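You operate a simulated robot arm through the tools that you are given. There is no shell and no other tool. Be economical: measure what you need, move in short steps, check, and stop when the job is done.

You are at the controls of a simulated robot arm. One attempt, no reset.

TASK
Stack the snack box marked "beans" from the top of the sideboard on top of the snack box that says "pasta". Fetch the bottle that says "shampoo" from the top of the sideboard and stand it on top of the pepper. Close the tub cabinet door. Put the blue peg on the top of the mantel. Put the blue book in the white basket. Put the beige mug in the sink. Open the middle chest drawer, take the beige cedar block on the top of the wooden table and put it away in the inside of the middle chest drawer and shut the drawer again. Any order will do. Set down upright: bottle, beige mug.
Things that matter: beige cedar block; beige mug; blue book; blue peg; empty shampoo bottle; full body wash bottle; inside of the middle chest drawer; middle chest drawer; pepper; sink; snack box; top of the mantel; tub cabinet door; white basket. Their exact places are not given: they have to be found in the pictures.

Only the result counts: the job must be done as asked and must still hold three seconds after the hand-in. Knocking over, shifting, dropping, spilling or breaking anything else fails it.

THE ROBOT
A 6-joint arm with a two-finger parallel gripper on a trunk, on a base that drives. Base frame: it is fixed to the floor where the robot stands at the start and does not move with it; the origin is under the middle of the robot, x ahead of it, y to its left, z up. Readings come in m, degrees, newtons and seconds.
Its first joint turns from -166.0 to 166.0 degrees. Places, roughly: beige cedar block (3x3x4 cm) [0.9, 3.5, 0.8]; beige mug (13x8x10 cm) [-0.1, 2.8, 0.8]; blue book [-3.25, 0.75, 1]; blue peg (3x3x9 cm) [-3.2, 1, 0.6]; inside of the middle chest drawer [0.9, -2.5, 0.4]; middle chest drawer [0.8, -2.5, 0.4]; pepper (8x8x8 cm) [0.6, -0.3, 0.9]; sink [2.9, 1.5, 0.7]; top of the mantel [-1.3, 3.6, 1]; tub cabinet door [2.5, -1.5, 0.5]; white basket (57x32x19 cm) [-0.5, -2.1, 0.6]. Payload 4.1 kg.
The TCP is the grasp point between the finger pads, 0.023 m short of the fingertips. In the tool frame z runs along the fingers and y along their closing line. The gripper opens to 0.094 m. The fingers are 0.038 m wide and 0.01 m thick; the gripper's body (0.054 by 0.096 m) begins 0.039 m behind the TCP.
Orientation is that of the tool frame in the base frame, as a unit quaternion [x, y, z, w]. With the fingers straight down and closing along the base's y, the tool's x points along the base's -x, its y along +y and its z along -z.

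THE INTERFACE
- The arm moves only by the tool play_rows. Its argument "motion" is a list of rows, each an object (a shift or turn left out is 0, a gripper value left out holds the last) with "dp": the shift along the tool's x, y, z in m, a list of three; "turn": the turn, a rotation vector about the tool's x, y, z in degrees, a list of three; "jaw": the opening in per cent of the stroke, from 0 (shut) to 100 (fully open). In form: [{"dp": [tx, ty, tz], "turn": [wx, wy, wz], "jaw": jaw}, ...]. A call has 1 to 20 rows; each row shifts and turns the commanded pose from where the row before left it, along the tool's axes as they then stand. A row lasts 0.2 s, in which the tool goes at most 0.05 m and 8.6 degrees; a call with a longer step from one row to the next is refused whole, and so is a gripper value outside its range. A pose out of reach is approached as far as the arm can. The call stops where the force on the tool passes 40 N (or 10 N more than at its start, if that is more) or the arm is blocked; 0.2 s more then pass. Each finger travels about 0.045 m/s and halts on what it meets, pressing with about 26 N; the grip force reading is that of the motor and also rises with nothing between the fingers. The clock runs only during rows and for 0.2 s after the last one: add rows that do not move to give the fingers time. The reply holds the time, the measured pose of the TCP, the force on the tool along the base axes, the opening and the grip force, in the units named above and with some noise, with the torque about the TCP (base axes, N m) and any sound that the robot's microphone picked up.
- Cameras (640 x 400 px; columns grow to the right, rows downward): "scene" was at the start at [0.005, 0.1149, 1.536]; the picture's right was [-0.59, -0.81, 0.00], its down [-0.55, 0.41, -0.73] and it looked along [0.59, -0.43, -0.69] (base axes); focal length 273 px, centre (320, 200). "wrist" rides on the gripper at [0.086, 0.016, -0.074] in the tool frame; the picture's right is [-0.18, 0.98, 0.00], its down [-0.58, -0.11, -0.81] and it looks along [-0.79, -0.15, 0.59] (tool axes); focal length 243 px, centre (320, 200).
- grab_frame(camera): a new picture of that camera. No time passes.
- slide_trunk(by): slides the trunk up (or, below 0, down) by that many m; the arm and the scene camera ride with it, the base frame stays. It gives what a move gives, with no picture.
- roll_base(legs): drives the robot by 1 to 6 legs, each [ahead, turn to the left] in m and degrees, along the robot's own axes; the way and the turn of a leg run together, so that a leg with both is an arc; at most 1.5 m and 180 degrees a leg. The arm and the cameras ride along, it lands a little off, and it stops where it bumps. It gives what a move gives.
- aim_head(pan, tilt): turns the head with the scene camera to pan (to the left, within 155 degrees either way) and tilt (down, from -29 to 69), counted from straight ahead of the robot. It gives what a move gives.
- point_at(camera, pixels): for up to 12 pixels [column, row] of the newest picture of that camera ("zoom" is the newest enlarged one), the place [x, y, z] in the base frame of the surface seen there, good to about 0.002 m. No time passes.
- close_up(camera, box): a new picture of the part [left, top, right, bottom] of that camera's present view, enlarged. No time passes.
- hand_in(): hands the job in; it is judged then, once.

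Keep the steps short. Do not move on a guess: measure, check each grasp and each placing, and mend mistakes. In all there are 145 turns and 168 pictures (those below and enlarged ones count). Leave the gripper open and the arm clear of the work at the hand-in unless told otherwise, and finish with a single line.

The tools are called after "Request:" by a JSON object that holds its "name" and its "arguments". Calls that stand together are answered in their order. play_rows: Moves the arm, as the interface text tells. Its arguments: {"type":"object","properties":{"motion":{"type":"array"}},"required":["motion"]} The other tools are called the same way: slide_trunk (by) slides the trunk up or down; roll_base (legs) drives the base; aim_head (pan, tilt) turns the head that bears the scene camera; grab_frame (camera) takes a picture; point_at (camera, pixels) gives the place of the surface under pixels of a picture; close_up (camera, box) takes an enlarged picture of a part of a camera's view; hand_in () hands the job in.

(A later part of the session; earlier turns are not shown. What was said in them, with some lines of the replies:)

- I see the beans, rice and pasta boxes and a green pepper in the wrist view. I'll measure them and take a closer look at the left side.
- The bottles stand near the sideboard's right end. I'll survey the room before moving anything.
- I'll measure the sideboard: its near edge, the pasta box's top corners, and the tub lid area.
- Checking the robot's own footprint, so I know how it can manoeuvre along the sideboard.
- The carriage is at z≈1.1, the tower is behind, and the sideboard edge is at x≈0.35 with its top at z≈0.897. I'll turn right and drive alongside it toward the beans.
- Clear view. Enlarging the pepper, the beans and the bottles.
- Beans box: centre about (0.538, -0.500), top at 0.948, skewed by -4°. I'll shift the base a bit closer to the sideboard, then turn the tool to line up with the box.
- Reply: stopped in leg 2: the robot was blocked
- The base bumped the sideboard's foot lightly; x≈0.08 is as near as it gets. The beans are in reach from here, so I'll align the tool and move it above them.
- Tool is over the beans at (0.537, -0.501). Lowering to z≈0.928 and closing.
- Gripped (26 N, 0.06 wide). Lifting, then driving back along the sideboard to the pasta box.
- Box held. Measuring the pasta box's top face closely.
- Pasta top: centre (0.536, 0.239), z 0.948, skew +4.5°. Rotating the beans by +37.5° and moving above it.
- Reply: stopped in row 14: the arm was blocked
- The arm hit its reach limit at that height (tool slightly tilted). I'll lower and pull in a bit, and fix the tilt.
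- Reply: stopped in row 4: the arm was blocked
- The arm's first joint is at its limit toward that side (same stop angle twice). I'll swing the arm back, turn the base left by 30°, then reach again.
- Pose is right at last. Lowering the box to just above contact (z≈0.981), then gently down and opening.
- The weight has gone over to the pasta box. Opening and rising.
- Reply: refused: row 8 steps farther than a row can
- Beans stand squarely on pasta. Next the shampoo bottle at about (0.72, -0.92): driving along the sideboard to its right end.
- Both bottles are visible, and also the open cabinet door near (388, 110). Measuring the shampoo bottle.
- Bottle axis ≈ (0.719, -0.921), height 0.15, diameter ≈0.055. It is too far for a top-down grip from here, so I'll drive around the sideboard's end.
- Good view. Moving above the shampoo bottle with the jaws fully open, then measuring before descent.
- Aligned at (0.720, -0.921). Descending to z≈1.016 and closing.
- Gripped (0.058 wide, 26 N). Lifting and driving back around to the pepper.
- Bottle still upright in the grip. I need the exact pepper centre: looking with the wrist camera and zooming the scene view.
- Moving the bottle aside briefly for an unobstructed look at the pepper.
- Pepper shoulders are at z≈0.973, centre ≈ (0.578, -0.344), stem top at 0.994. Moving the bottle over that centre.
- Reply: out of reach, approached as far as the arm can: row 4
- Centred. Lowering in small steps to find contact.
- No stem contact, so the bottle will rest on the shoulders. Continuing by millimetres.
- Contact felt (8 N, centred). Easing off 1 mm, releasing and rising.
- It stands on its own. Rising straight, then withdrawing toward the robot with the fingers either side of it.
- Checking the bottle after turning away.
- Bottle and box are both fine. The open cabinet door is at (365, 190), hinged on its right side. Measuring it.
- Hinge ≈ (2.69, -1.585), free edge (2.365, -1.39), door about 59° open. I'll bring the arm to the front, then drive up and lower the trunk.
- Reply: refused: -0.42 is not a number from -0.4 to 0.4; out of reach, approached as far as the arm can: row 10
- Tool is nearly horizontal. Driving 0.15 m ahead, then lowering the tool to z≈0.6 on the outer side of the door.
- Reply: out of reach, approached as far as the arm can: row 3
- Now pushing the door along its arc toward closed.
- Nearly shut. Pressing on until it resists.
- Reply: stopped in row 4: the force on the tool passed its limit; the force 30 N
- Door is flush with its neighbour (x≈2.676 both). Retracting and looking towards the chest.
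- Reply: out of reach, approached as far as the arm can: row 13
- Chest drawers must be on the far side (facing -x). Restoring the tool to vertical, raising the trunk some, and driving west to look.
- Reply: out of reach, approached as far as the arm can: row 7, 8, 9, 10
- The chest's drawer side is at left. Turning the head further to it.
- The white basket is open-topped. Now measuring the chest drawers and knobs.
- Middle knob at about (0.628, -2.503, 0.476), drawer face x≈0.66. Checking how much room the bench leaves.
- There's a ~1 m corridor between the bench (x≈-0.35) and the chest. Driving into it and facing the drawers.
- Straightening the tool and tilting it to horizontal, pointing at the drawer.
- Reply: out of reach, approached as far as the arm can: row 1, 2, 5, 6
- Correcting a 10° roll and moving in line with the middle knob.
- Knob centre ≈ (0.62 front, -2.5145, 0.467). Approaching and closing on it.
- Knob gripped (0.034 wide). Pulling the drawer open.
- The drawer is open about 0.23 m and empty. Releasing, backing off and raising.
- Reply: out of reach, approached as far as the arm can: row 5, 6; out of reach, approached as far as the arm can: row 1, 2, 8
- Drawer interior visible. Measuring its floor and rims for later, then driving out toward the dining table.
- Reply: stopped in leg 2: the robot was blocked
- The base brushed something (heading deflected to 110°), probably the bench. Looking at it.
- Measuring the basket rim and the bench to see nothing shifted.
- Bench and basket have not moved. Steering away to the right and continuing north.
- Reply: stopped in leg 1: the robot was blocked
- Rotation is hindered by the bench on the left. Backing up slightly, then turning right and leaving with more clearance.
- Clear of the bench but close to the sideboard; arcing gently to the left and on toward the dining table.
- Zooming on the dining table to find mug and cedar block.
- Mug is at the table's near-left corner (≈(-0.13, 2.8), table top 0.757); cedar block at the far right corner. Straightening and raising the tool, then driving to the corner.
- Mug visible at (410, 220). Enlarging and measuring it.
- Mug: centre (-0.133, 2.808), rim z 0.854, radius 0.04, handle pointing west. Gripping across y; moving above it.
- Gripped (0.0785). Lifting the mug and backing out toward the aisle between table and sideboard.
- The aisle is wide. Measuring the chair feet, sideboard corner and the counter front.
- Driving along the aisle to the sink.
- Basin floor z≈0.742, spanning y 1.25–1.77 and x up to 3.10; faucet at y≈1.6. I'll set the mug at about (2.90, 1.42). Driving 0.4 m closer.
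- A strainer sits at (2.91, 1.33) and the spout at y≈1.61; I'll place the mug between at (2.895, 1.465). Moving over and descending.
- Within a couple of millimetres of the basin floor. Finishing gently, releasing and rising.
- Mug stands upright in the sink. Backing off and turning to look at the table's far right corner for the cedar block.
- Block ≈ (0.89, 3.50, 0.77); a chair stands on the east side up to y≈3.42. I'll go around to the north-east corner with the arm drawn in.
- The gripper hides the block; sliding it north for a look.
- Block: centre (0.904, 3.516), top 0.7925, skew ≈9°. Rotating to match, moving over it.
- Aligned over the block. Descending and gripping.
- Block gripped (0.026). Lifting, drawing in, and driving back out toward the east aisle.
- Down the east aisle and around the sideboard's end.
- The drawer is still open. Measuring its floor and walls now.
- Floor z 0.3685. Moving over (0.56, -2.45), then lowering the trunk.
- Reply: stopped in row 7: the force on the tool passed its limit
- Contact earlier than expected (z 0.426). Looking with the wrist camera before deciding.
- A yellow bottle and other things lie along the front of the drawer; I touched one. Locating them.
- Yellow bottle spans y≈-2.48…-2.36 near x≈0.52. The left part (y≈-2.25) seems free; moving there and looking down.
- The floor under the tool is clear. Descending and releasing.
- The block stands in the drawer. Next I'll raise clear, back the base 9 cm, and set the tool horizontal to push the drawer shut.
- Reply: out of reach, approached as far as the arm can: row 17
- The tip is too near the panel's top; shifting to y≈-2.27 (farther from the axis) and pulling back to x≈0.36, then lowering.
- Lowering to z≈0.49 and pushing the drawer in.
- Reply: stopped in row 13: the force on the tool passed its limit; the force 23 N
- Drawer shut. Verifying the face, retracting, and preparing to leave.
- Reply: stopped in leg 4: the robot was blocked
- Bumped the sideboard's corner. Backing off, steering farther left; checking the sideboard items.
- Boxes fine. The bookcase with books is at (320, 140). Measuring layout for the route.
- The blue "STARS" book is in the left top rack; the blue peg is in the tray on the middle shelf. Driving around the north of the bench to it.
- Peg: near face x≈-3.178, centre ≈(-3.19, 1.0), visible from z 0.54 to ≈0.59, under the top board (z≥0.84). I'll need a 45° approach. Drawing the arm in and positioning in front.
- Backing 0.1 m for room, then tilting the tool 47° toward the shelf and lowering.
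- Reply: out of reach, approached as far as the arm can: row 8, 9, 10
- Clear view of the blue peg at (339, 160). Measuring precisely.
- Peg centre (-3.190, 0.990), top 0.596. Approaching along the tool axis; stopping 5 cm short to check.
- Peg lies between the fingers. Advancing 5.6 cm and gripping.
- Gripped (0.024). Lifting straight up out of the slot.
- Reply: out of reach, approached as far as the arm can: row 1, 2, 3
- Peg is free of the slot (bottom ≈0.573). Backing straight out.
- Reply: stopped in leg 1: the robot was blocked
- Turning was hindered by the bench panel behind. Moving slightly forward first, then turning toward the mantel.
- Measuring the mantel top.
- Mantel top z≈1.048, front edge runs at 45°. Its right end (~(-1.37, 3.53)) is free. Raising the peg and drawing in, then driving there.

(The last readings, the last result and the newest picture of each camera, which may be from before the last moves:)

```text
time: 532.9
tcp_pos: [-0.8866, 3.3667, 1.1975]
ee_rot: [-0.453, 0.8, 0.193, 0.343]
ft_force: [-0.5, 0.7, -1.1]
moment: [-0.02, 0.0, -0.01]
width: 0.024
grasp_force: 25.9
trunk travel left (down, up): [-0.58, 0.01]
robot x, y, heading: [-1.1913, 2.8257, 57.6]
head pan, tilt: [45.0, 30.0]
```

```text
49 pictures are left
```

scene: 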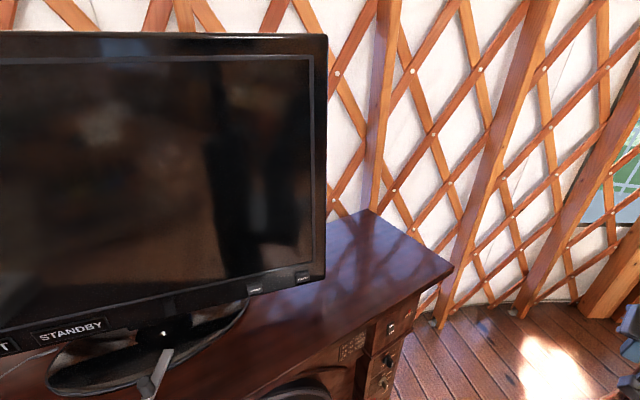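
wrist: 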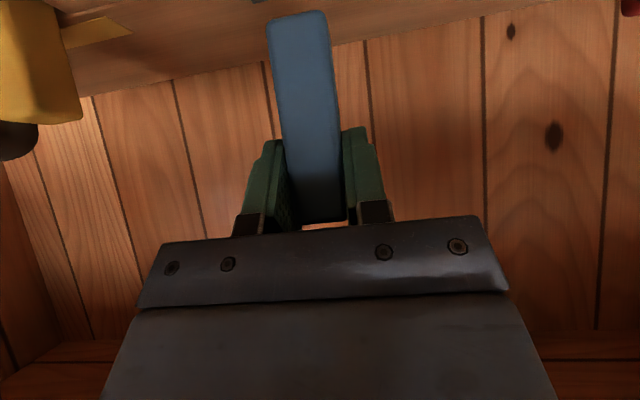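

Request:
{"name": "point_at", "arguments": {"camera": "scene", "pixels": [[450, 268], [370, 212], [385, 262], [360, 290], [340, 240], [300, 300], [400, 240], [340, 270], [325, 280], [300, 330]]}}

```text
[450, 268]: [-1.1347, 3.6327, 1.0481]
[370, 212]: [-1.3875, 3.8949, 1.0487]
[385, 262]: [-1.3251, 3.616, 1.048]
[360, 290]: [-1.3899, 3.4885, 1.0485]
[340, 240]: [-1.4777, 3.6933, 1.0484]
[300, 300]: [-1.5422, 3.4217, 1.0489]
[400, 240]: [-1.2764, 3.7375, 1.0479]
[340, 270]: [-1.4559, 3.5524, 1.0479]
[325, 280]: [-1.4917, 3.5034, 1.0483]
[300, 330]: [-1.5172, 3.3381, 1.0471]
```

Right end of the mantel spans (-1.135, 3.633) to (-1.39, 3.895). Target (-1.33, 3.61). Turning left 40° and moving forward 0.17 m.

Request:
{"name": "roll_base", "arguments": {"legs": [[0, 40], [0.17, 0]]}}

Request:
{"name": "aim_head", "arguments": {"pan": 10, "tilt": 40}}

Request:
{"name": "grab_frame", "arguments": {"camera": "scene"}}

```text
time: 536.2
tcp_pos: [-1.3384, 3.6057, 1.1975]
ee_rot: [0.703, -0.593, -0.3, -0.255]
ft_force: [-0.4, 0.0, 0.2]
moment: [0.02, 0.04, 0.0]
width: 0.0241
grasp_force: 26.0
trunk travel left (down, up): [-0.58, 0.01]
robot x, y, heading: [-1.2172, 2.9975, 98.3]
head pan, tilt: [45.0, 30.0]
```

```text
time: 537.3
tcp_pos: [-1.3386, 3.606, 1.1977]
ee_rot: [0.703, -0.591, -0.301, -0.255]
ft_force: [0.5, 0.3, -0.1]
moment: [0.01, -0.03, 0.01]
width: 0.0242
grasp_force: 25.6
trunk travel left (down, up): [-0.58, 0.01]
robot x, y, heading: [-1.2136, 2.9985, 98.1]
head pan, tilt: [10.0, 40.0]
```

```text
48 pictures are left
```

scene: 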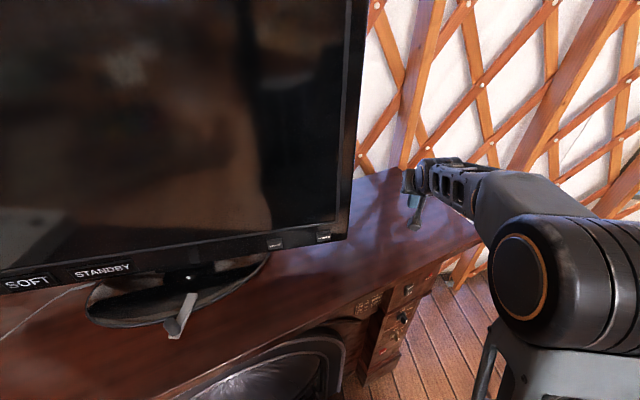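

Lowering the peg vertically to the mantel.

Request:
{"name": "play_rows", "arguments": {"motion": [{"dp": [0.026, 0, 0.0248]}, {"dp": [0.026, 0, 0.0248]}, {"dp": [0.0015, 0, 0.0014]}, {"dp": [0.0015, 0, 0.0014]}, {}]}}

Request:
{"name": "close_up", "arguments": {"camera": "scene", "box": [360, 140, 480, 240]}}

```text
time: 538.5
tcp_pos: [-1.3373, 3.6065, 1.1207]
ee_rot: [0.703, -0.592, -0.301, -0.255]
ft_force: [-0.2, 0.1, -0.2]
moment: [0.02, 0.04, -0.01]
width: 0.0243
grasp_force: 26.4
trunk travel left (down, up): [-0.58, 0.01]
robot x, y, heading: [-1.2167, 2.998, 98.3]
head pan, tilt: [10.0, 40.0]
```

```text
4.00 times, centred on (420, 190) of scene
```

zoom: 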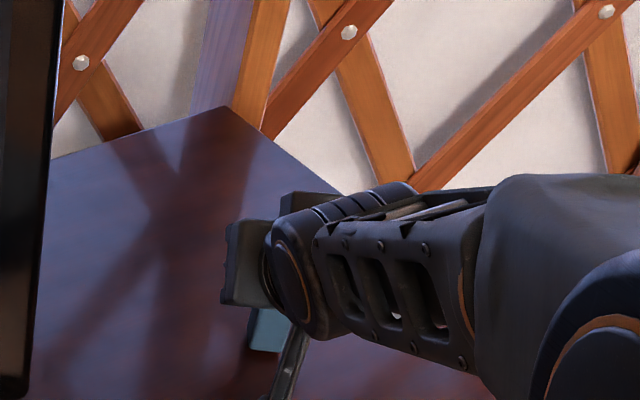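

Request:
{"name": "play_rows", "arguments": {"motion": [{"dp": [0.0015, 0, 0.0014]}, {"dp": [0.0007, 0, 0.0007]}, {"dp": [0.0007, 0, 0.0007]}, {"dp": [0.0007, 0, 0.0007]}, {}]}}

```text
time: 539.7
tcp_pos: [-1.339, 3.6066, 1.1176]
ee_rot: [0.703, -0.592, -0.301, -0.255]
ft_force: [1.1, 0.1, 6.5]
moment: [-0.02, -0.01, -0.01]
width: 0.0243
grasp_force: 26.1
trunk travel left (down, up): [-0.58, 0.01]
robot x, y, heading: [-1.2206, 2.9981, 98.4]
head pan, tilt: [10.0, 40.0]
```

Contact felt (6.5 N). Easing half a millimetre, opening and withdrawing along the tool axis.

Request:
{"name": "play_rows", "arguments": {"motion": [{"dp": [-0.0005, 0, -0.0005]}, {"jaw": 35}, {"jaw": 50}, {"jaw": 60}, {}, {"dp": [0, 0, -0.02]}, {"dp": [0, 0, -0.04]}, {"dp": [0, 0, -0.04]}, {"dp": [0, 0, -0.04]}]}}

Request:
{"name": "grab_frame", "arguments": {"camera": "scene"}}

Request:
{"name": "grab_frame", "arguments": {"camera": "wrist"}}

```text
time: 541.7
tcp_pos: [-1.3211, 3.5047, 1.214]
ee_rot: [0.703, -0.592, -0.3, -0.255]
ft_force: [0.1, 0.0, -0.3]
moment: [0.0, -0.01, -0.02]
width: 0.0564
grasp_force: 0.0
trunk travel left (down, up): [-0.58, 0.01]
robot x, y, heading: [-1.2161, 2.9962, 98.5]
head pan, tilt: [10.0, 40.0]
```

```text
46 pictures are left
```

scene: 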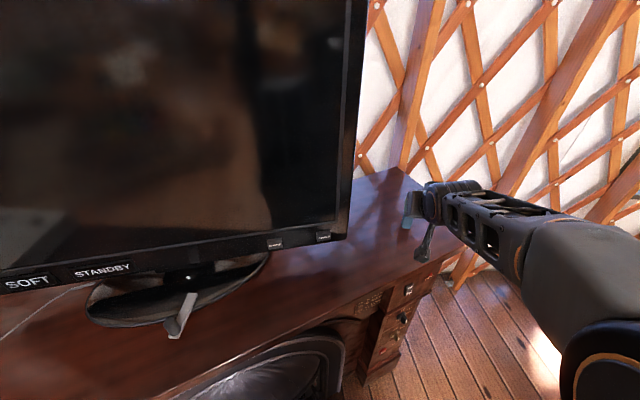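

```text
45 pictures are left
```

wrist: 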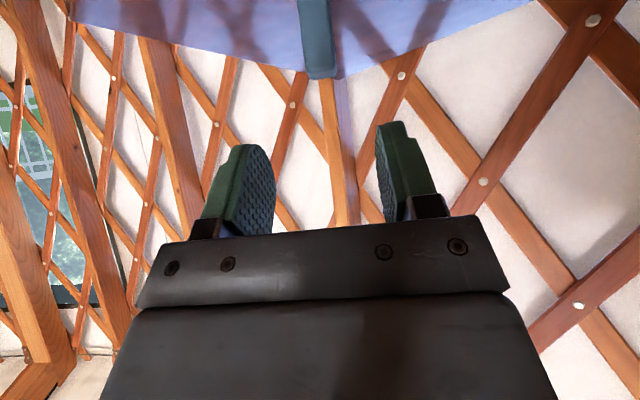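

The blue peg stands on the mantel. Backing off, straightening the tool, and returning to the bookcase for the blue book.

Request:
{"name": "roll_base", "arguments": {"legs": [[-0.5, 0]]}}

Request:
{"name": "play_rows", "arguments": {"motion": [{"turn": [0, 7.75, 0]}, {"turn": [0, 7.75, 0]}, {"turn": [0, 7.75, 0]}, {"turn": [0, 7.75, 0]}, {"turn": [0, 7.75, 0]}, {"turn": [0, 7.65, 0]}, {"dp": [0.045, 0, 0]}, {"dp": [0.045, 0, 0]}, {"dp": [0.045, 0, -0.01]}, {}]}}

Request:
{"name": "aim_head", "arguments": {"pan": 0, "tilt": 30}}

Request:
{"name": "grab_frame", "arguments": {"camera": "scene"}}

Request:
{"name": "roll_base", "arguments": {"legs": [[0, 129], [1.3, 0], [0.8, 0], [0, -47]]}}

Request:
{"name": "aim_head", "arguments": {"pan": 20, "tilt": 40}}

Request:
{"name": "grab_frame", "arguments": {"camera": "scene"}}

```text
time: 544.6
tcp_pos: [-1.2484, 3.0035, 1.2138]
ee_rot: [0.702, -0.593, -0.301, -0.256]
ft_force: [0.0, 0.6, -0.9]
moment: [-0.02, 0.02, 0.01]
width: 0.0567
grasp_force: 0.0
trunk travel left (down, up): [-0.58, 0.01]
robot x, y, heading: [-1.1438, 2.4966, 98.0]
head pan, tilt: [10.0, 40.0]
```

```text
time: 546.8
tcp_pos: [-1.2232, 2.8702, 1.2239]
ee_rot: [0.763, -0.646, 0.0, -0.001]
ft_force: [-0.8, -0.1, -0.9]
moment: [0.01, -0.02, 0.0]
width: 0.0564
grasp_force: 0.0
trunk travel left (down, up): [-0.58, 0.01]
robot x, y, heading: [-1.146, 2.495, 98.1]
head pan, tilt: [10.0, 40.0]
```

```text
time: 547.6
tcp_pos: [-1.224, 2.8705, 1.2235]
ee_rot: [0.763, -0.646, 0.001, 0.0]
ft_force: [-0.3, -0.5, 0.1]
moment: [-0.04, 0.01, -0.01]
width: 0.0562
grasp_force: 0.0
trunk travel left (down, up): [-0.58, 0.01]
robot x, y, heading: [-1.1416, 2.4924, 97.8]
head pan, tilt: [0.0, 30.0]
```

```text
44 pictures are left
```

scene: 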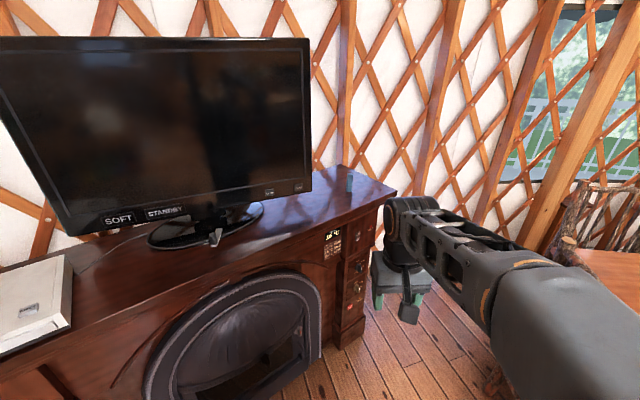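

```text
time: 565.5
tcp_pos: [-2.9915, 0.9703, 1.2232]
ee_rot: [1.0, -0.006, 0.001, -0.001]
ft_force: [-0.1, -0.6, 0.6]
moment: [0.01, 0.01, 0.0]
width: 0.0564
grasp_force: 0.1
trunk travel left (down, up): [-0.58, 0.01]
robot x, y, heading: [-2.6076, 0.981, 177.8]
head pan, tilt: [0.0, 30.0]
```

```text
time: 566.4
tcp_pos: [-2.9899, 0.9692, 1.2229]
ee_rot: [1.0, -0.005, 0.0, 0.0]
ft_force: [0.8, 0.0, 0.1]
moment: [0.0, 0.0, -0.01]
width: 0.0564
grasp_force: 0.1
trunk travel left (down, up): [-0.58, 0.01]
robot x, y, heading: [-2.6088, 0.9785, 178.0]
head pan, tilt: [20.0, 40.0]
```

```text
43 pictures are left
```

scene: 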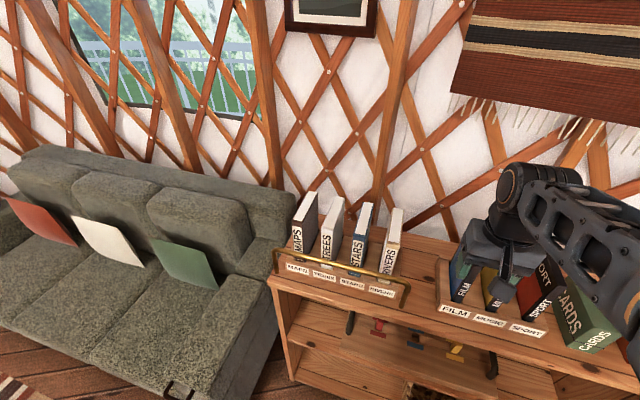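

Peg is standing on the mantel. Now the "STARS" book at (360, 240): enlarging and measuring.

Request:
{"name": "close_up", "arguments": {"camera": "scene", "box": [270, 185, 420, 305]}}

Request:
{"name": "point_at", "arguments": {"camera": "zoom", "pixels": [[390, 80], [405, 75], [425, 80], [398, 130], [375, 130], [360, 190], [385, 205], [350, 195], [350, 265], [430, 285], [320, 230], [500, 300]]}}

```text
3.33 times, centred on (345, 245) of scene
```

zoom: 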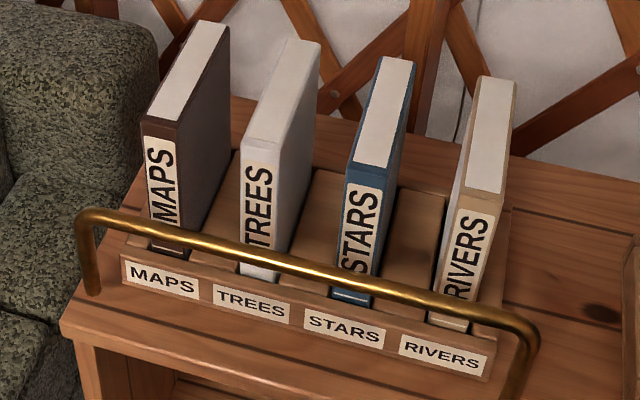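

```text
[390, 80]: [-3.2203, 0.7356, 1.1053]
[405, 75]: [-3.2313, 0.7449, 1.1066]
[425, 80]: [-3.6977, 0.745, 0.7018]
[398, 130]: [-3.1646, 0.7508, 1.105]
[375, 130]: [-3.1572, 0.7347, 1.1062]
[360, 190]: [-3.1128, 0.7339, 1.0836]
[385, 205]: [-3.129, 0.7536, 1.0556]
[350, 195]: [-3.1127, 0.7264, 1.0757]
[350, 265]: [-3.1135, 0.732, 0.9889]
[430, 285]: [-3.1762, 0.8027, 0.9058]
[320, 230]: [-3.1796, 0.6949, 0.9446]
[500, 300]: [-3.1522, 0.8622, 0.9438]
```

Book: spine at x≈-3.112, y 0.729–0.754, top 1.106. Measuring the gold rail and the base of the book; edging the base forward 0.1 m.

Request:
{"name": "point_at", "arguments": {"camera": "zoom", "pixels": [[305, 266], [420, 298], [250, 250], [350, 297], [336, 290], [370, 295], [100, 225], [530, 345], [240, 150], [300, 55], [485, 180], [490, 85]]}}

Request:
{"name": "roll_base", "arguments": {"legs": [[0.1, 0]]}}

```text
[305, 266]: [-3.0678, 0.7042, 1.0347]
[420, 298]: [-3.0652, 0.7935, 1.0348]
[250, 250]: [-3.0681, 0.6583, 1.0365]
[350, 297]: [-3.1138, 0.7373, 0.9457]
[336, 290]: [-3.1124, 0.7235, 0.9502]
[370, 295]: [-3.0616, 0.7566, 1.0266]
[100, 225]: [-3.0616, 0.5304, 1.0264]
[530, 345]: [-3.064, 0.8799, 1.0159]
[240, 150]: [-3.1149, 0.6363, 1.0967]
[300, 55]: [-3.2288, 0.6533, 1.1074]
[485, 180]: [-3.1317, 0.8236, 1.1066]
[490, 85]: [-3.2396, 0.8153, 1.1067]
```

```text
time: 567.5
tcp_pos: [-3.0907, 0.9748, 1.222]
ee_rot: [1.0, -0.007, 0.0, 0.0]
ft_force: [-0.3, 0.2, -0.1]
moment: [0.03, -0.01, 0.0]
width: 0.0564
grasp_force: 0.0
trunk travel left (down, up): [-0.58, 0.01]
robot x, y, heading: [-2.7027, 0.9839, 177.7]
head pan, tilt: [20.0, 40.0]
```

Rail top is z≈1.04, so the book must rise ~0.13. I'll grip it nearer the spine at x≈-3.145. Moving above it with 0.047 opening.

Request:
{"name": "play_rows", "arguments": {"motion": [{"dp": [-0.0109, 0.0466, 0], "jaw": 52}, {"dp": [-0.0109, 0.0466, 0]}, {"dp": [-0.0109, 0.0466, 0]}, {"dp": [-0.0109, 0.0466, 0]}, {"dp": [-0.0109, 0.0466, 0]}, {}]}}

Request:
{"name": "aim_head", "arguments": {"pan": 25, "tilt": 45}}

Request:
{"name": "grab_frame", "arguments": {"camera": "scene"}}

```text
time: 568.9
tcp_pos: [-3.1476, 0.7409, 1.2235]
ee_rot: [1.0, -0.007, 0.001, -0.002]
ft_force: [-0.2, 0.5, -0.1]
moment: [0.0, 0.03, -0.01]
width: 0.0491
grasp_force: 0.0
trunk travel left (down, up): [-0.58, 0.01]
robot x, y, heading: [-2.71, 0.9793, 177.4]
head pan, tilt: [20.0, 40.0]
```

```text
time: 569.6
tcp_pos: [-3.1479, 0.742, 1.2235]
ee_rot: [1.0, -0.007, 0.0, 0.0]
ft_force: [-0.7, 0.1, -0.2]
moment: [0.01, -0.01, 0.01]
width: 0.0486
grasp_force: 0.0
trunk travel left (down, up): [-0.58, 0.01]
robot x, y, heading: [-2.7067, 0.9841, 177.8]
head pan, tilt: [25.0, 45.0]
```

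```text
41 pictures are left
```

scene: 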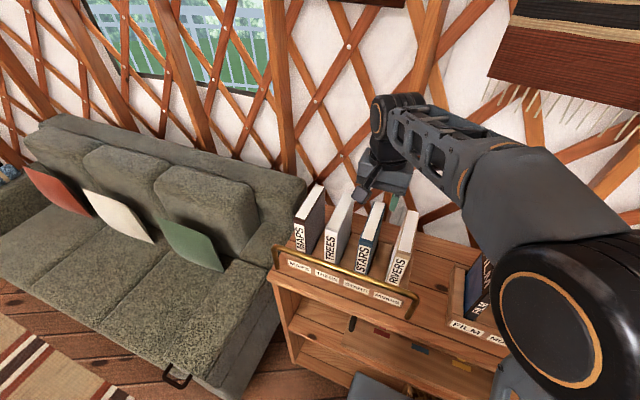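

Reach is fine at this height. One more check of the book's position under the gripper.

Request:
{"name": "close_up", "arguments": {"camera": "scene", "box": [345, 195, 425, 275]}}

Request:
{"name": "grab_frame", "arguments": {"camera": "wrist"}}

```text
5.00 times, centred on (385, 235) of scene
```

zoom: 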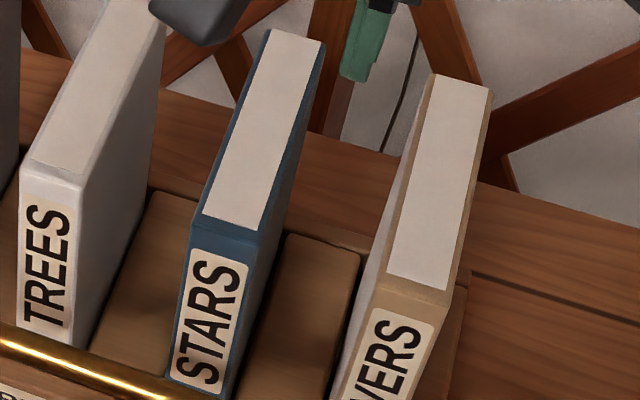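

```text
39 pictures are left
```

wrist: 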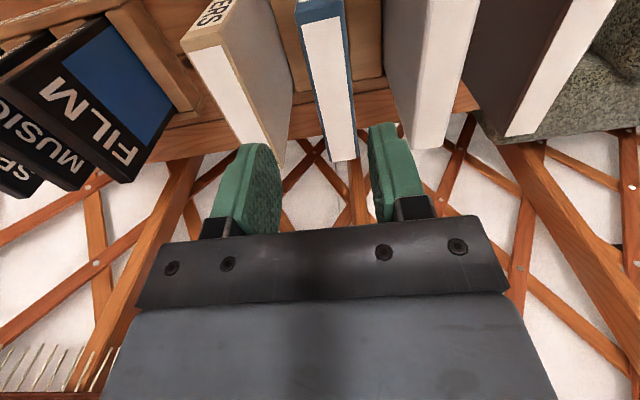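

Request:
{"name": "point_at", "arguments": {"camera": "wrist", "pixels": [[306, 20], [342, 20], [313, 60], [347, 60], [325, 120], [353, 120], [262, 140], [420, 140]]}}

```text
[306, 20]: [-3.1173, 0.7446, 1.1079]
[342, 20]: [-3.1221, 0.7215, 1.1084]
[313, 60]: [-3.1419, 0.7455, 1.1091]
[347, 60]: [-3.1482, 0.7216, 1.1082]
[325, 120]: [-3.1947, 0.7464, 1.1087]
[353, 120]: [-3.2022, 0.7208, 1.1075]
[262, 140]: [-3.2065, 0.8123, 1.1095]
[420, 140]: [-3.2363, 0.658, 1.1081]
```

Book centre y≈0.736. Adjusting 6 mm, descending to z≈1.077 and gripping.

Request:
{"name": "play_rows", "arguments": {"motion": [{"dp": [0, 0.006, 0.04]}, {"dp": [0, 0, 0.045]}, {"dp": [0, 0, 0.045]}, {"dp": [0, 0, 0.0165]}, {}, {"jaw": 10}, {"jaw": 10}, {"jaw": 10}, {"jaw": 10}]}}

Request:
{"name": "grab_frame", "arguments": {"camera": "scene"}}

```text
time: 571.6
tcp_pos: [-3.1492, 0.7398, 1.0756]
ee_rot: [1.0, -0.007, 0.0, -0.001]
ft_force: [-0.6, -5.6, 1.1]
moment: [-0.8, 0.05, 0.61]
width: 0.0332
grasp_force: 26.3
trunk travel left (down, up): [-0.58, 0.01]
robot x, y, heading: [-2.7062, 0.9849, 177.8]
head pan, tilt: [25.0, 45.0]
```

```text
38 pictures are left
```

scene: 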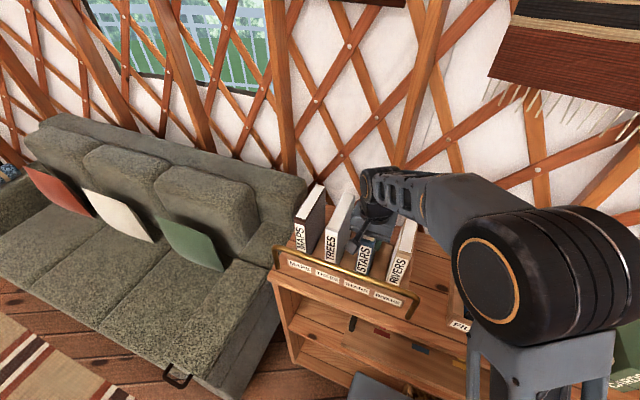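

Gripped (0.033). Lifting straight up.

Request:
{"name": "play_rows", "arguments": {"motion": [{"dp": [0, 0, -0.015]}, {"dp": [0, 0, -0.02]}, {"dp": [0, 0, -0.03]}, {"dp": [0, 0, -0.03]}, {"dp": [0, 0, -0.03]}, {"dp": [0, 0, -0.02]}, {}]}}

Request:
{"name": "close_up", "arguments": {"camera": "scene", "box": [260, 120, 460, 320]}}

```text
time: 573.2
tcp_pos: [-3.1486, 0.7365, 1.2213]
ee_rot: [1.0, -0.007, 0.0, -0.002]
ft_force: [-0.1, 0.6, -3.6]
moment: [-0.05, -0.13, -0.02]
width: 0.0329
grasp_force: 26.1
trunk travel left (down, up): [-0.58, 0.01]
robot x, y, heading: [-2.7059, 0.9802, 177.8]
head pan, tilt: [25.0, 45.0]
```

```text
2.00 times, centred on (360, 220) of scene
```

zoom: 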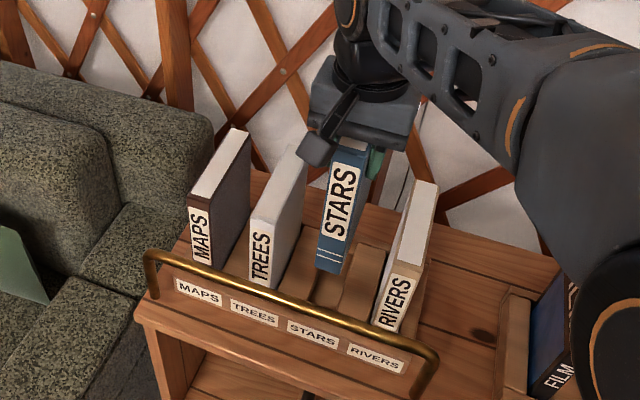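

Request:
{"name": "point_at", "arguments": {"camera": "zoom", "pixels": [[328, 268], [325, 262], [340, 160], [365, 150], [345, 268], [290, 310]]}}

```text
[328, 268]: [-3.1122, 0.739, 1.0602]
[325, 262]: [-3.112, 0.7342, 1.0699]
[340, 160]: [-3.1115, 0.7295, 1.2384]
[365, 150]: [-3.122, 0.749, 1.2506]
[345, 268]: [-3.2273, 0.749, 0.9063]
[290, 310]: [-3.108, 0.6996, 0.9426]
```

Book bottom is at ≈1.058, above the rail (1.04). Raising 1 cm more and backing straight out, then driving round toward the basket.

Request:
{"name": "slide_trunk", "arguments": {"by": 0.01}}

Request:
{"name": "roll_base", "arguments": {"legs": [[-0.3, 0]]}}

Request:
{"name": "grab_frame", "arguments": {"camera": "scene"}}

Request:
{"name": "roll_base", "arguments": {"legs": [[0, -128], [0.95, 0], [0, -49], [1.5, 0]]}}

```text
time: 573.8
tcp_pos: [-3.1473, 0.7377, 1.2297]
ee_rot: [1.0, -0.007, 0.001, -0.002]
ft_force: [-0.1, -0.5, -2.7]
moment: [0.0, -0.09, -0.03]
width: 0.033
grasp_force: 26.2
trunk travel left (down, up): [-0.59, 0.0]
robot x, y, heading: [-2.7067, 0.9826, 177.8]
head pan, tilt: [25.0, 45.0]
```

```text
time: 575.8
tcp_pos: [-2.849, 0.7242, 1.2318]
ee_rot: [1.0, -0.007, -0.001, -0.001]
ft_force: [1.1, -0.4, -2.3]
moment: [0.01, -0.12, 0.02]
width: 0.0326
grasp_force: 26.0
trunk travel left (down, up): [-0.59, 0.0]
robot x, y, heading: [-2.411, 0.9721, 177.9]
head pan, tilt: [25.0, 45.0]
```

```text
36 pictures are left
```

scene: 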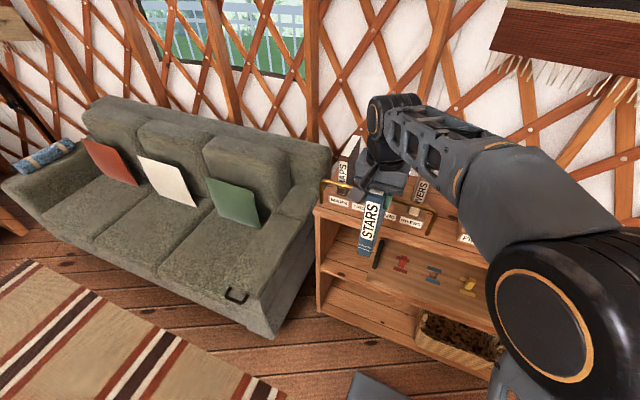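

```text
time: 595.1
tcp_pos: [0.0951, 1.9942, 1.2299]
ee_rot: [-0.025, 1.0, -0.002, 0.0]
ft_force: [0.3, 0.6, -3.0]
moment: [0.0, 0.14, 0.0]
width: 0.0328
grasp_force: 26.1
trunk travel left (down, up): [-0.59, 0.0]
robot x, y, heading: [-0.3351, 1.7204, 1.5]
head pan, tilt: [25.0, 45.0]
```

Moving south along the aisle to the basket.

Request:
{"name": "roll_base", "arguments": {"legs": [[0, -86], [1.5, 0], [0.6, 0]]}}

Request:
{"name": "aim_head", "arguments": {"pan": 75, "tilt": 35}}

Request:
{"name": "grab_frame", "arguments": {"camera": "scene"}}

```text
time: 609.2
tcp_pos: [0.097, -0.7804, 1.2316]
ee_rot: [0.674, 0.738, -0.002, -0.001]
ft_force: [-0.5, -0.5, -3.8]
moment: [0.13, 0.0, -0.04]
width: 0.0327
grasp_force: 26.4
trunk travel left (down, up): [-0.59, 0.0]
robot x, y, heading: [-0.1982, -0.3663, -86.2]
head pan, tilt: [25.0, 45.0]
```

```text
time: 610.4
tcp_pos: [0.0966, -0.7795, 1.2308]
ee_rot: [0.675, 0.738, -0.001, -0.001]
ft_force: [-0.8, -0.6, -2.7]
moment: [0.14, 0.02, 0.04]
width: 0.0328
grasp_force: 26.2
trunk travel left (down, up): [-0.59, 0.0]
robot x, y, heading: [-0.1965, -0.3688, -86.2]
head pan, tilt: [75.0, 35.0]
```

```text
35 pictures are left
```

scene: 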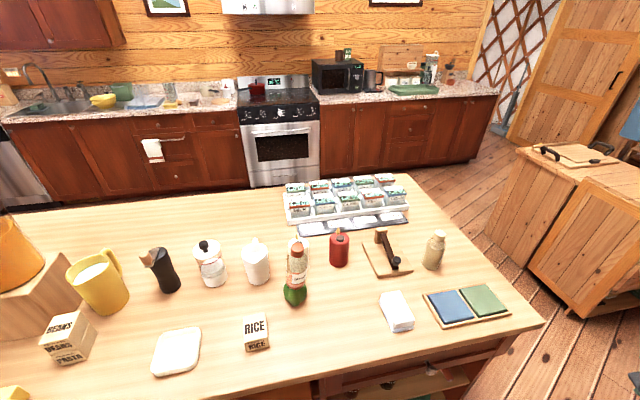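

All sideboard items are right. Continuing to the basket and turning to face it.

Request:
{"name": "roll_base", "arguments": {"legs": [[0, 4], [1.45, 0], [0, -97]]}}

Request:
{"name": "aim_head", "arguments": {"pan": 25, "tilt": 50}}

Request:
{"name": "grab_frame", "arguments": {"camera": "scene"}}

```text
time: 622.2
tcp_pos: [-0.4176, -2.0956, 1.2311]
ee_rot: [1.0, 0.024, 0.0, -0.002]
ft_force: [0.1, -0.2, -3.6]
moment: [-0.02, -0.12, 0.02]
width: 0.0328
grasp_force: 26.2
trunk travel left (down, up): [-0.59, 0.0]
robot x, y, heading: [0.0092, -1.8184, -178.9]
head pan, tilt: [75.0, 35.0]
```

```text
time: 623.4
tcp_pos: [-0.4171, -2.0943, 1.2308]
ee_rot: [1.0, 0.024, 0.0, -0.002]
ft_force: [0.7, 0.3, -3.4]
moment: [0.01, -0.14, -0.02]
width: 0.033
grasp_force: 26.2
trunk travel left (down, up): [-0.59, 0.0]
robot x, y, heading: [0.005, -1.8211, -178.6]
head pan, tilt: [25.0, 50.0]
```

```text
34 pictures are left
```

scene: 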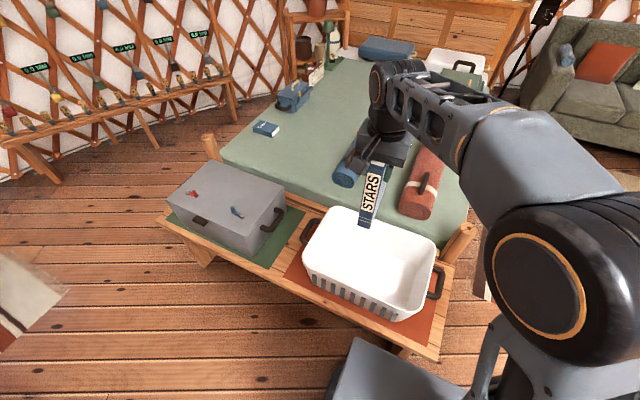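

Request:
{"name": "point_at", "arguments": {"camera": "scene", "pixels": [[308, 270], [338, 212], [432, 250], [405, 308], [360, 265], [380, 280], [350, 250], [395, 270], [330, 260], [330, 278], [360, 295]]}}

Request:
{"name": "close_up", "arguments": {"camera": "scene", "box": [280, 180, 460, 330]}}

```text
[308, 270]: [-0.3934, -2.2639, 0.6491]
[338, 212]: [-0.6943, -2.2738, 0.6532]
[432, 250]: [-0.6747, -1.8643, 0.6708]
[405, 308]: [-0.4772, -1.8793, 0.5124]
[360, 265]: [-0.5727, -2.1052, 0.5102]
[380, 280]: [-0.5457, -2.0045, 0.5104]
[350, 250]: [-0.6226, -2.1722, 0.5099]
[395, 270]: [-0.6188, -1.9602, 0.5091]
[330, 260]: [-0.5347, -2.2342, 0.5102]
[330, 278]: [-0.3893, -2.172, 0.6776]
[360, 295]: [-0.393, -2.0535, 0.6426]
```

```text
2.67 times, centred on (370, 255) of scene
```

zoom: 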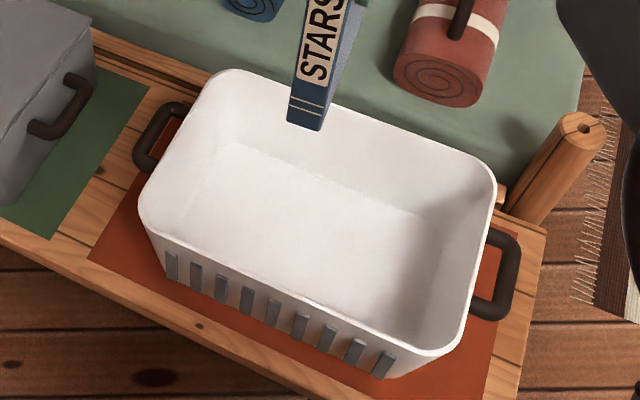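

Basket floor z≈0.510, centre ≈(-0.54, -2.07). Lowering the arm a bit, moving the book over the centre, then lowering the trunk.

Request:
{"name": "play_rows", "arguments": {"motion": [{"dp": [0, 0, 0.04]}, {"dp": [0, 0, 0.04]}, {"dp": [0, 0, 0.04]}, {"dp": [-0.0459, -0.0144, 0]}, {"dp": [-0.0459, -0.0144, 0]}, {}, {}]}}

Request:
{"name": "slide_trunk", "arguments": {"by": -0.36}}

Request:
{"name": "grab_frame", "arguments": {"camera": "scene"}}

```text
time: 625.0
tcp_pos: [-0.513, -2.0708, 1.1124]
ee_rot: [1.0, 0.024, 0.0, -0.002]
ft_force: [0.7, 0.9, -3.7]
moment: [0.0, -0.11, 0.02]
width: 0.0327
grasp_force: 25.9
trunk travel left (down, up): [-0.59, 0.0]
robot x, y, heading: [0.0071, -1.8175, -178.7]
head pan, tilt: [25.0, 50.0]
```

```text
time: 628.5
tcp_pos: [-0.5118, -2.0722, 0.7517]
ee_rot: [1.0, 0.024, 0.0, -0.001]
ft_force: [0.2, 1.0, -3.4]
moment: [0.06, -0.09, 0.01]
width: 0.0327
grasp_force: 25.6
trunk travel left (down, up): [-0.23, 0.36]
robot x, y, heading: [0.0105, -1.8195, -178.7]
head pan, tilt: [25.0, 50.0]
```

```text
32 pictures are left
```

scene: 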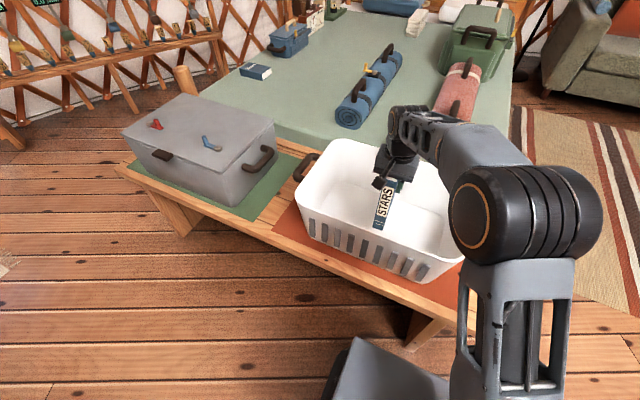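

The book hangs inside the basket. Lowering to the floor in small steps.

Request:
{"name": "play_rows", "arguments": {"motion": [{"dp": [0, 0, 0.04]}, {"dp": [0, 0, 0.025]}, {"dp": [0, 0, 0.006]}, {"dp": [0, 0, 0.003]}, {"dp": [0, 0, 0.002]}, {}]}}

Request:
{"name": "close_up", "arguments": {"camera": "scene", "box": [290, 90, 490, 290]}}

```text
time: 629.9
tcp_pos: [-0.5132, -2.0704, 0.6771]
ee_rot: [1.0, 0.025, -0.003, 0.0]
ft_force: [-1.3, 0.4, 21.5]
moment: [0.04, 0.09, 0.24]
width: 0.0328
grasp_force: 25.9
trunk travel left (down, up): [-0.23, 0.36]
robot x, y, heading: [0.0075, -1.8196, -178.7]
head pan, tilt: [25.0, 50.0]
```

```text
2.00 times, centred on (390, 190) of scene
```

zoom: 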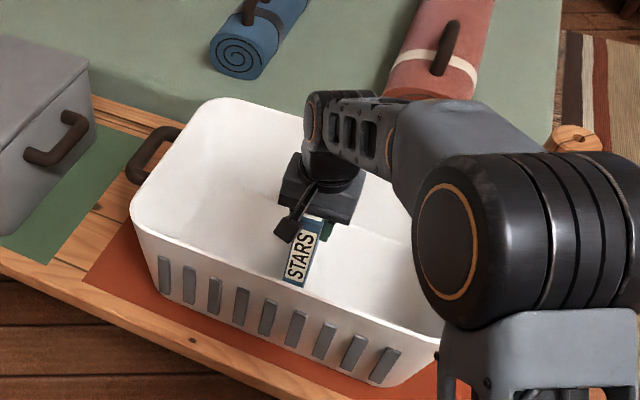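

Resting on the basket floor. Easing off, opening and rising straight.

Request:
{"name": "play_rows", "arguments": {"motion": [{"dp": [0, 0, -0.002]}, {"jaw": 45}, {"jaw": 55}, {"jaw": 60}, {}, {"dp": [0, 0, -0.02]}, {"dp": [0, 0, -0.04]}, {"dp": [0, 0, -0.045]}, {"dp": [0, 0, -0.045]}, {"dp": [0, 0, -0.045]}]}}

Request:
{"name": "slide_trunk", "arguments": {"by": 0.36}}

Request:
{"name": "grab_frame", "arguments": {"camera": "scene"}}

```text
time: 632.1
tcp_pos: [-0.5112, -2.0708, 0.8729]
ee_rot: [1.0, 0.024, 0.001, -0.002]
ft_force: [-0.1, -0.8, 0.0]
moment: [-0.03, -0.02, 0.01]
width: 0.0565
grasp_force: 0.1
trunk travel left (down, up): [-0.23, 0.36]
robot x, y, heading: [0.0098, -1.8186, -178.6]
head pan, tilt: [25.0, 50.0]
```

```text
time: 635.6
tcp_pos: [-0.5114, -2.0709, 1.2343]
ee_rot: [1.0, 0.024, -0.001, -0.002]
ft_force: [0.5, -0.9, -0.5]
moment: [0.01, 0.01, 0.0]
width: 0.0564
grasp_force: 0.0
trunk travel left (down, up): [-0.59, 0.0]
robot x, y, heading: [0.0056, -1.8211, -178.7]
head pan, tilt: [25.0, 50.0]
```

```text
30 pictures are left
```

scene: 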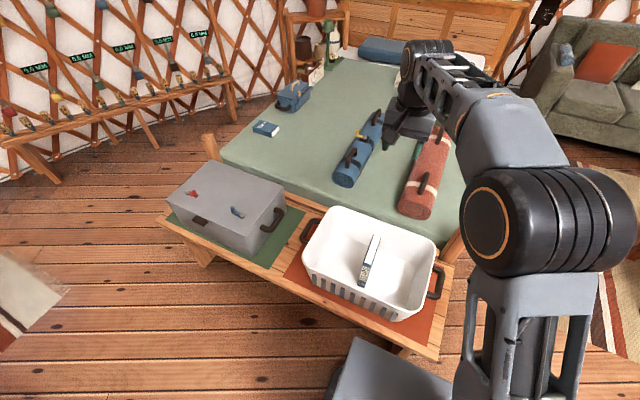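

The book stands in the basket. Last check: the chest drawer, opening the gripper fully and drawing the arm in.

Request:
{"name": "play_rows", "arguments": {"motion": [{"dp": [0.045, 0, 0], "jaw": 100}, {"dp": [0.045, 0, 0]}, {"dp": [0.045, 0, 0]}, {}]}}

Request:
{"name": "aim_head", "arguments": {"pan": 125, "tilt": 35}}

Request:
{"name": "grab_frame", "arguments": {"camera": "scene"}}

Request:
{"name": "aim_head", "arguments": {"pan": -40, "tilt": 20}}

Request:
{"name": "grab_frame", "arguments": {"camera": "scene"}}

```text
time: 636.6
tcp_pos: [-0.3766, -2.0647, 1.2328]
ee_rot: [1.0, 0.024, 0.0, -0.002]
ft_force: [-0.1, -0.2, -0.1]
moment: [0.01, 0.01, 0.02]
width: 0.0939
grasp_force: 0.2
trunk travel left (down, up): [-0.59, 0.0]
robot x, y, heading: [0.008, -1.8192, -178.7]
head pan, tilt: [25.0, 50.0]
```

```text
time: 638.4
tcp_pos: [-0.378, -2.0645, 1.2333]
ee_rot: [1.0, 0.024, 0.001, -0.002]
ft_force: [-0.1, -0.5, -0.4]
moment: [0.0, 0.01, 0.02]
width: 0.0939
grasp_force: 0.1
trunk travel left (down, up): [-0.59, 0.0]
robot x, y, heading: [0.0073, -1.8188, -178.5]
head pan, tilt: [125.0, 35.0]
```

```text
29 pictures are left
```

scene: 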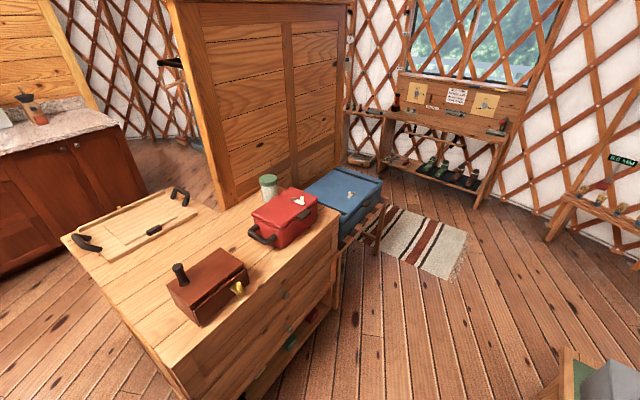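

```text
time: 640.9
tcp_pos: [-0.3765, -2.0634, 1.2336]
ee_rot: [1.0, 0.025, 0.0, -0.002]
ft_force: [-0.1, 0.0, -0.8]
moment: [0.01, 0.02, 0.02]
width: 0.0937
grasp_force: 0.1
trunk travel left (down, up): [-0.59, 0.0]
robot x, y, heading: [0.0095, -1.8201, -178.7]
head pan, tilt: [-40.0, 20.0]
```

```text
28 pictures are left
5 turns are left
```

scene: 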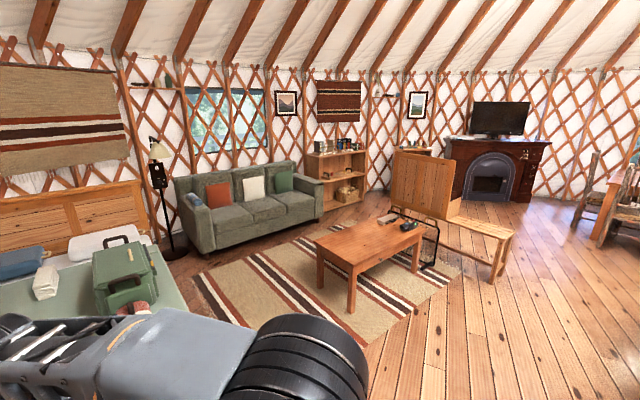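

The drawer is shut, everything is placed, the gripper is open and the arm is clear, so I'm handing in.

Request:
{"name": "hand_in", "arguments": {}}

```text
The job is handed in.
```

All seven parts of the job are done and handed in; on the way the base bumped the sideboard, the bench and its panel, and the block touched a bottle in the drawer, but I saw nothing knocked over and the bench and basket measured unmoved.
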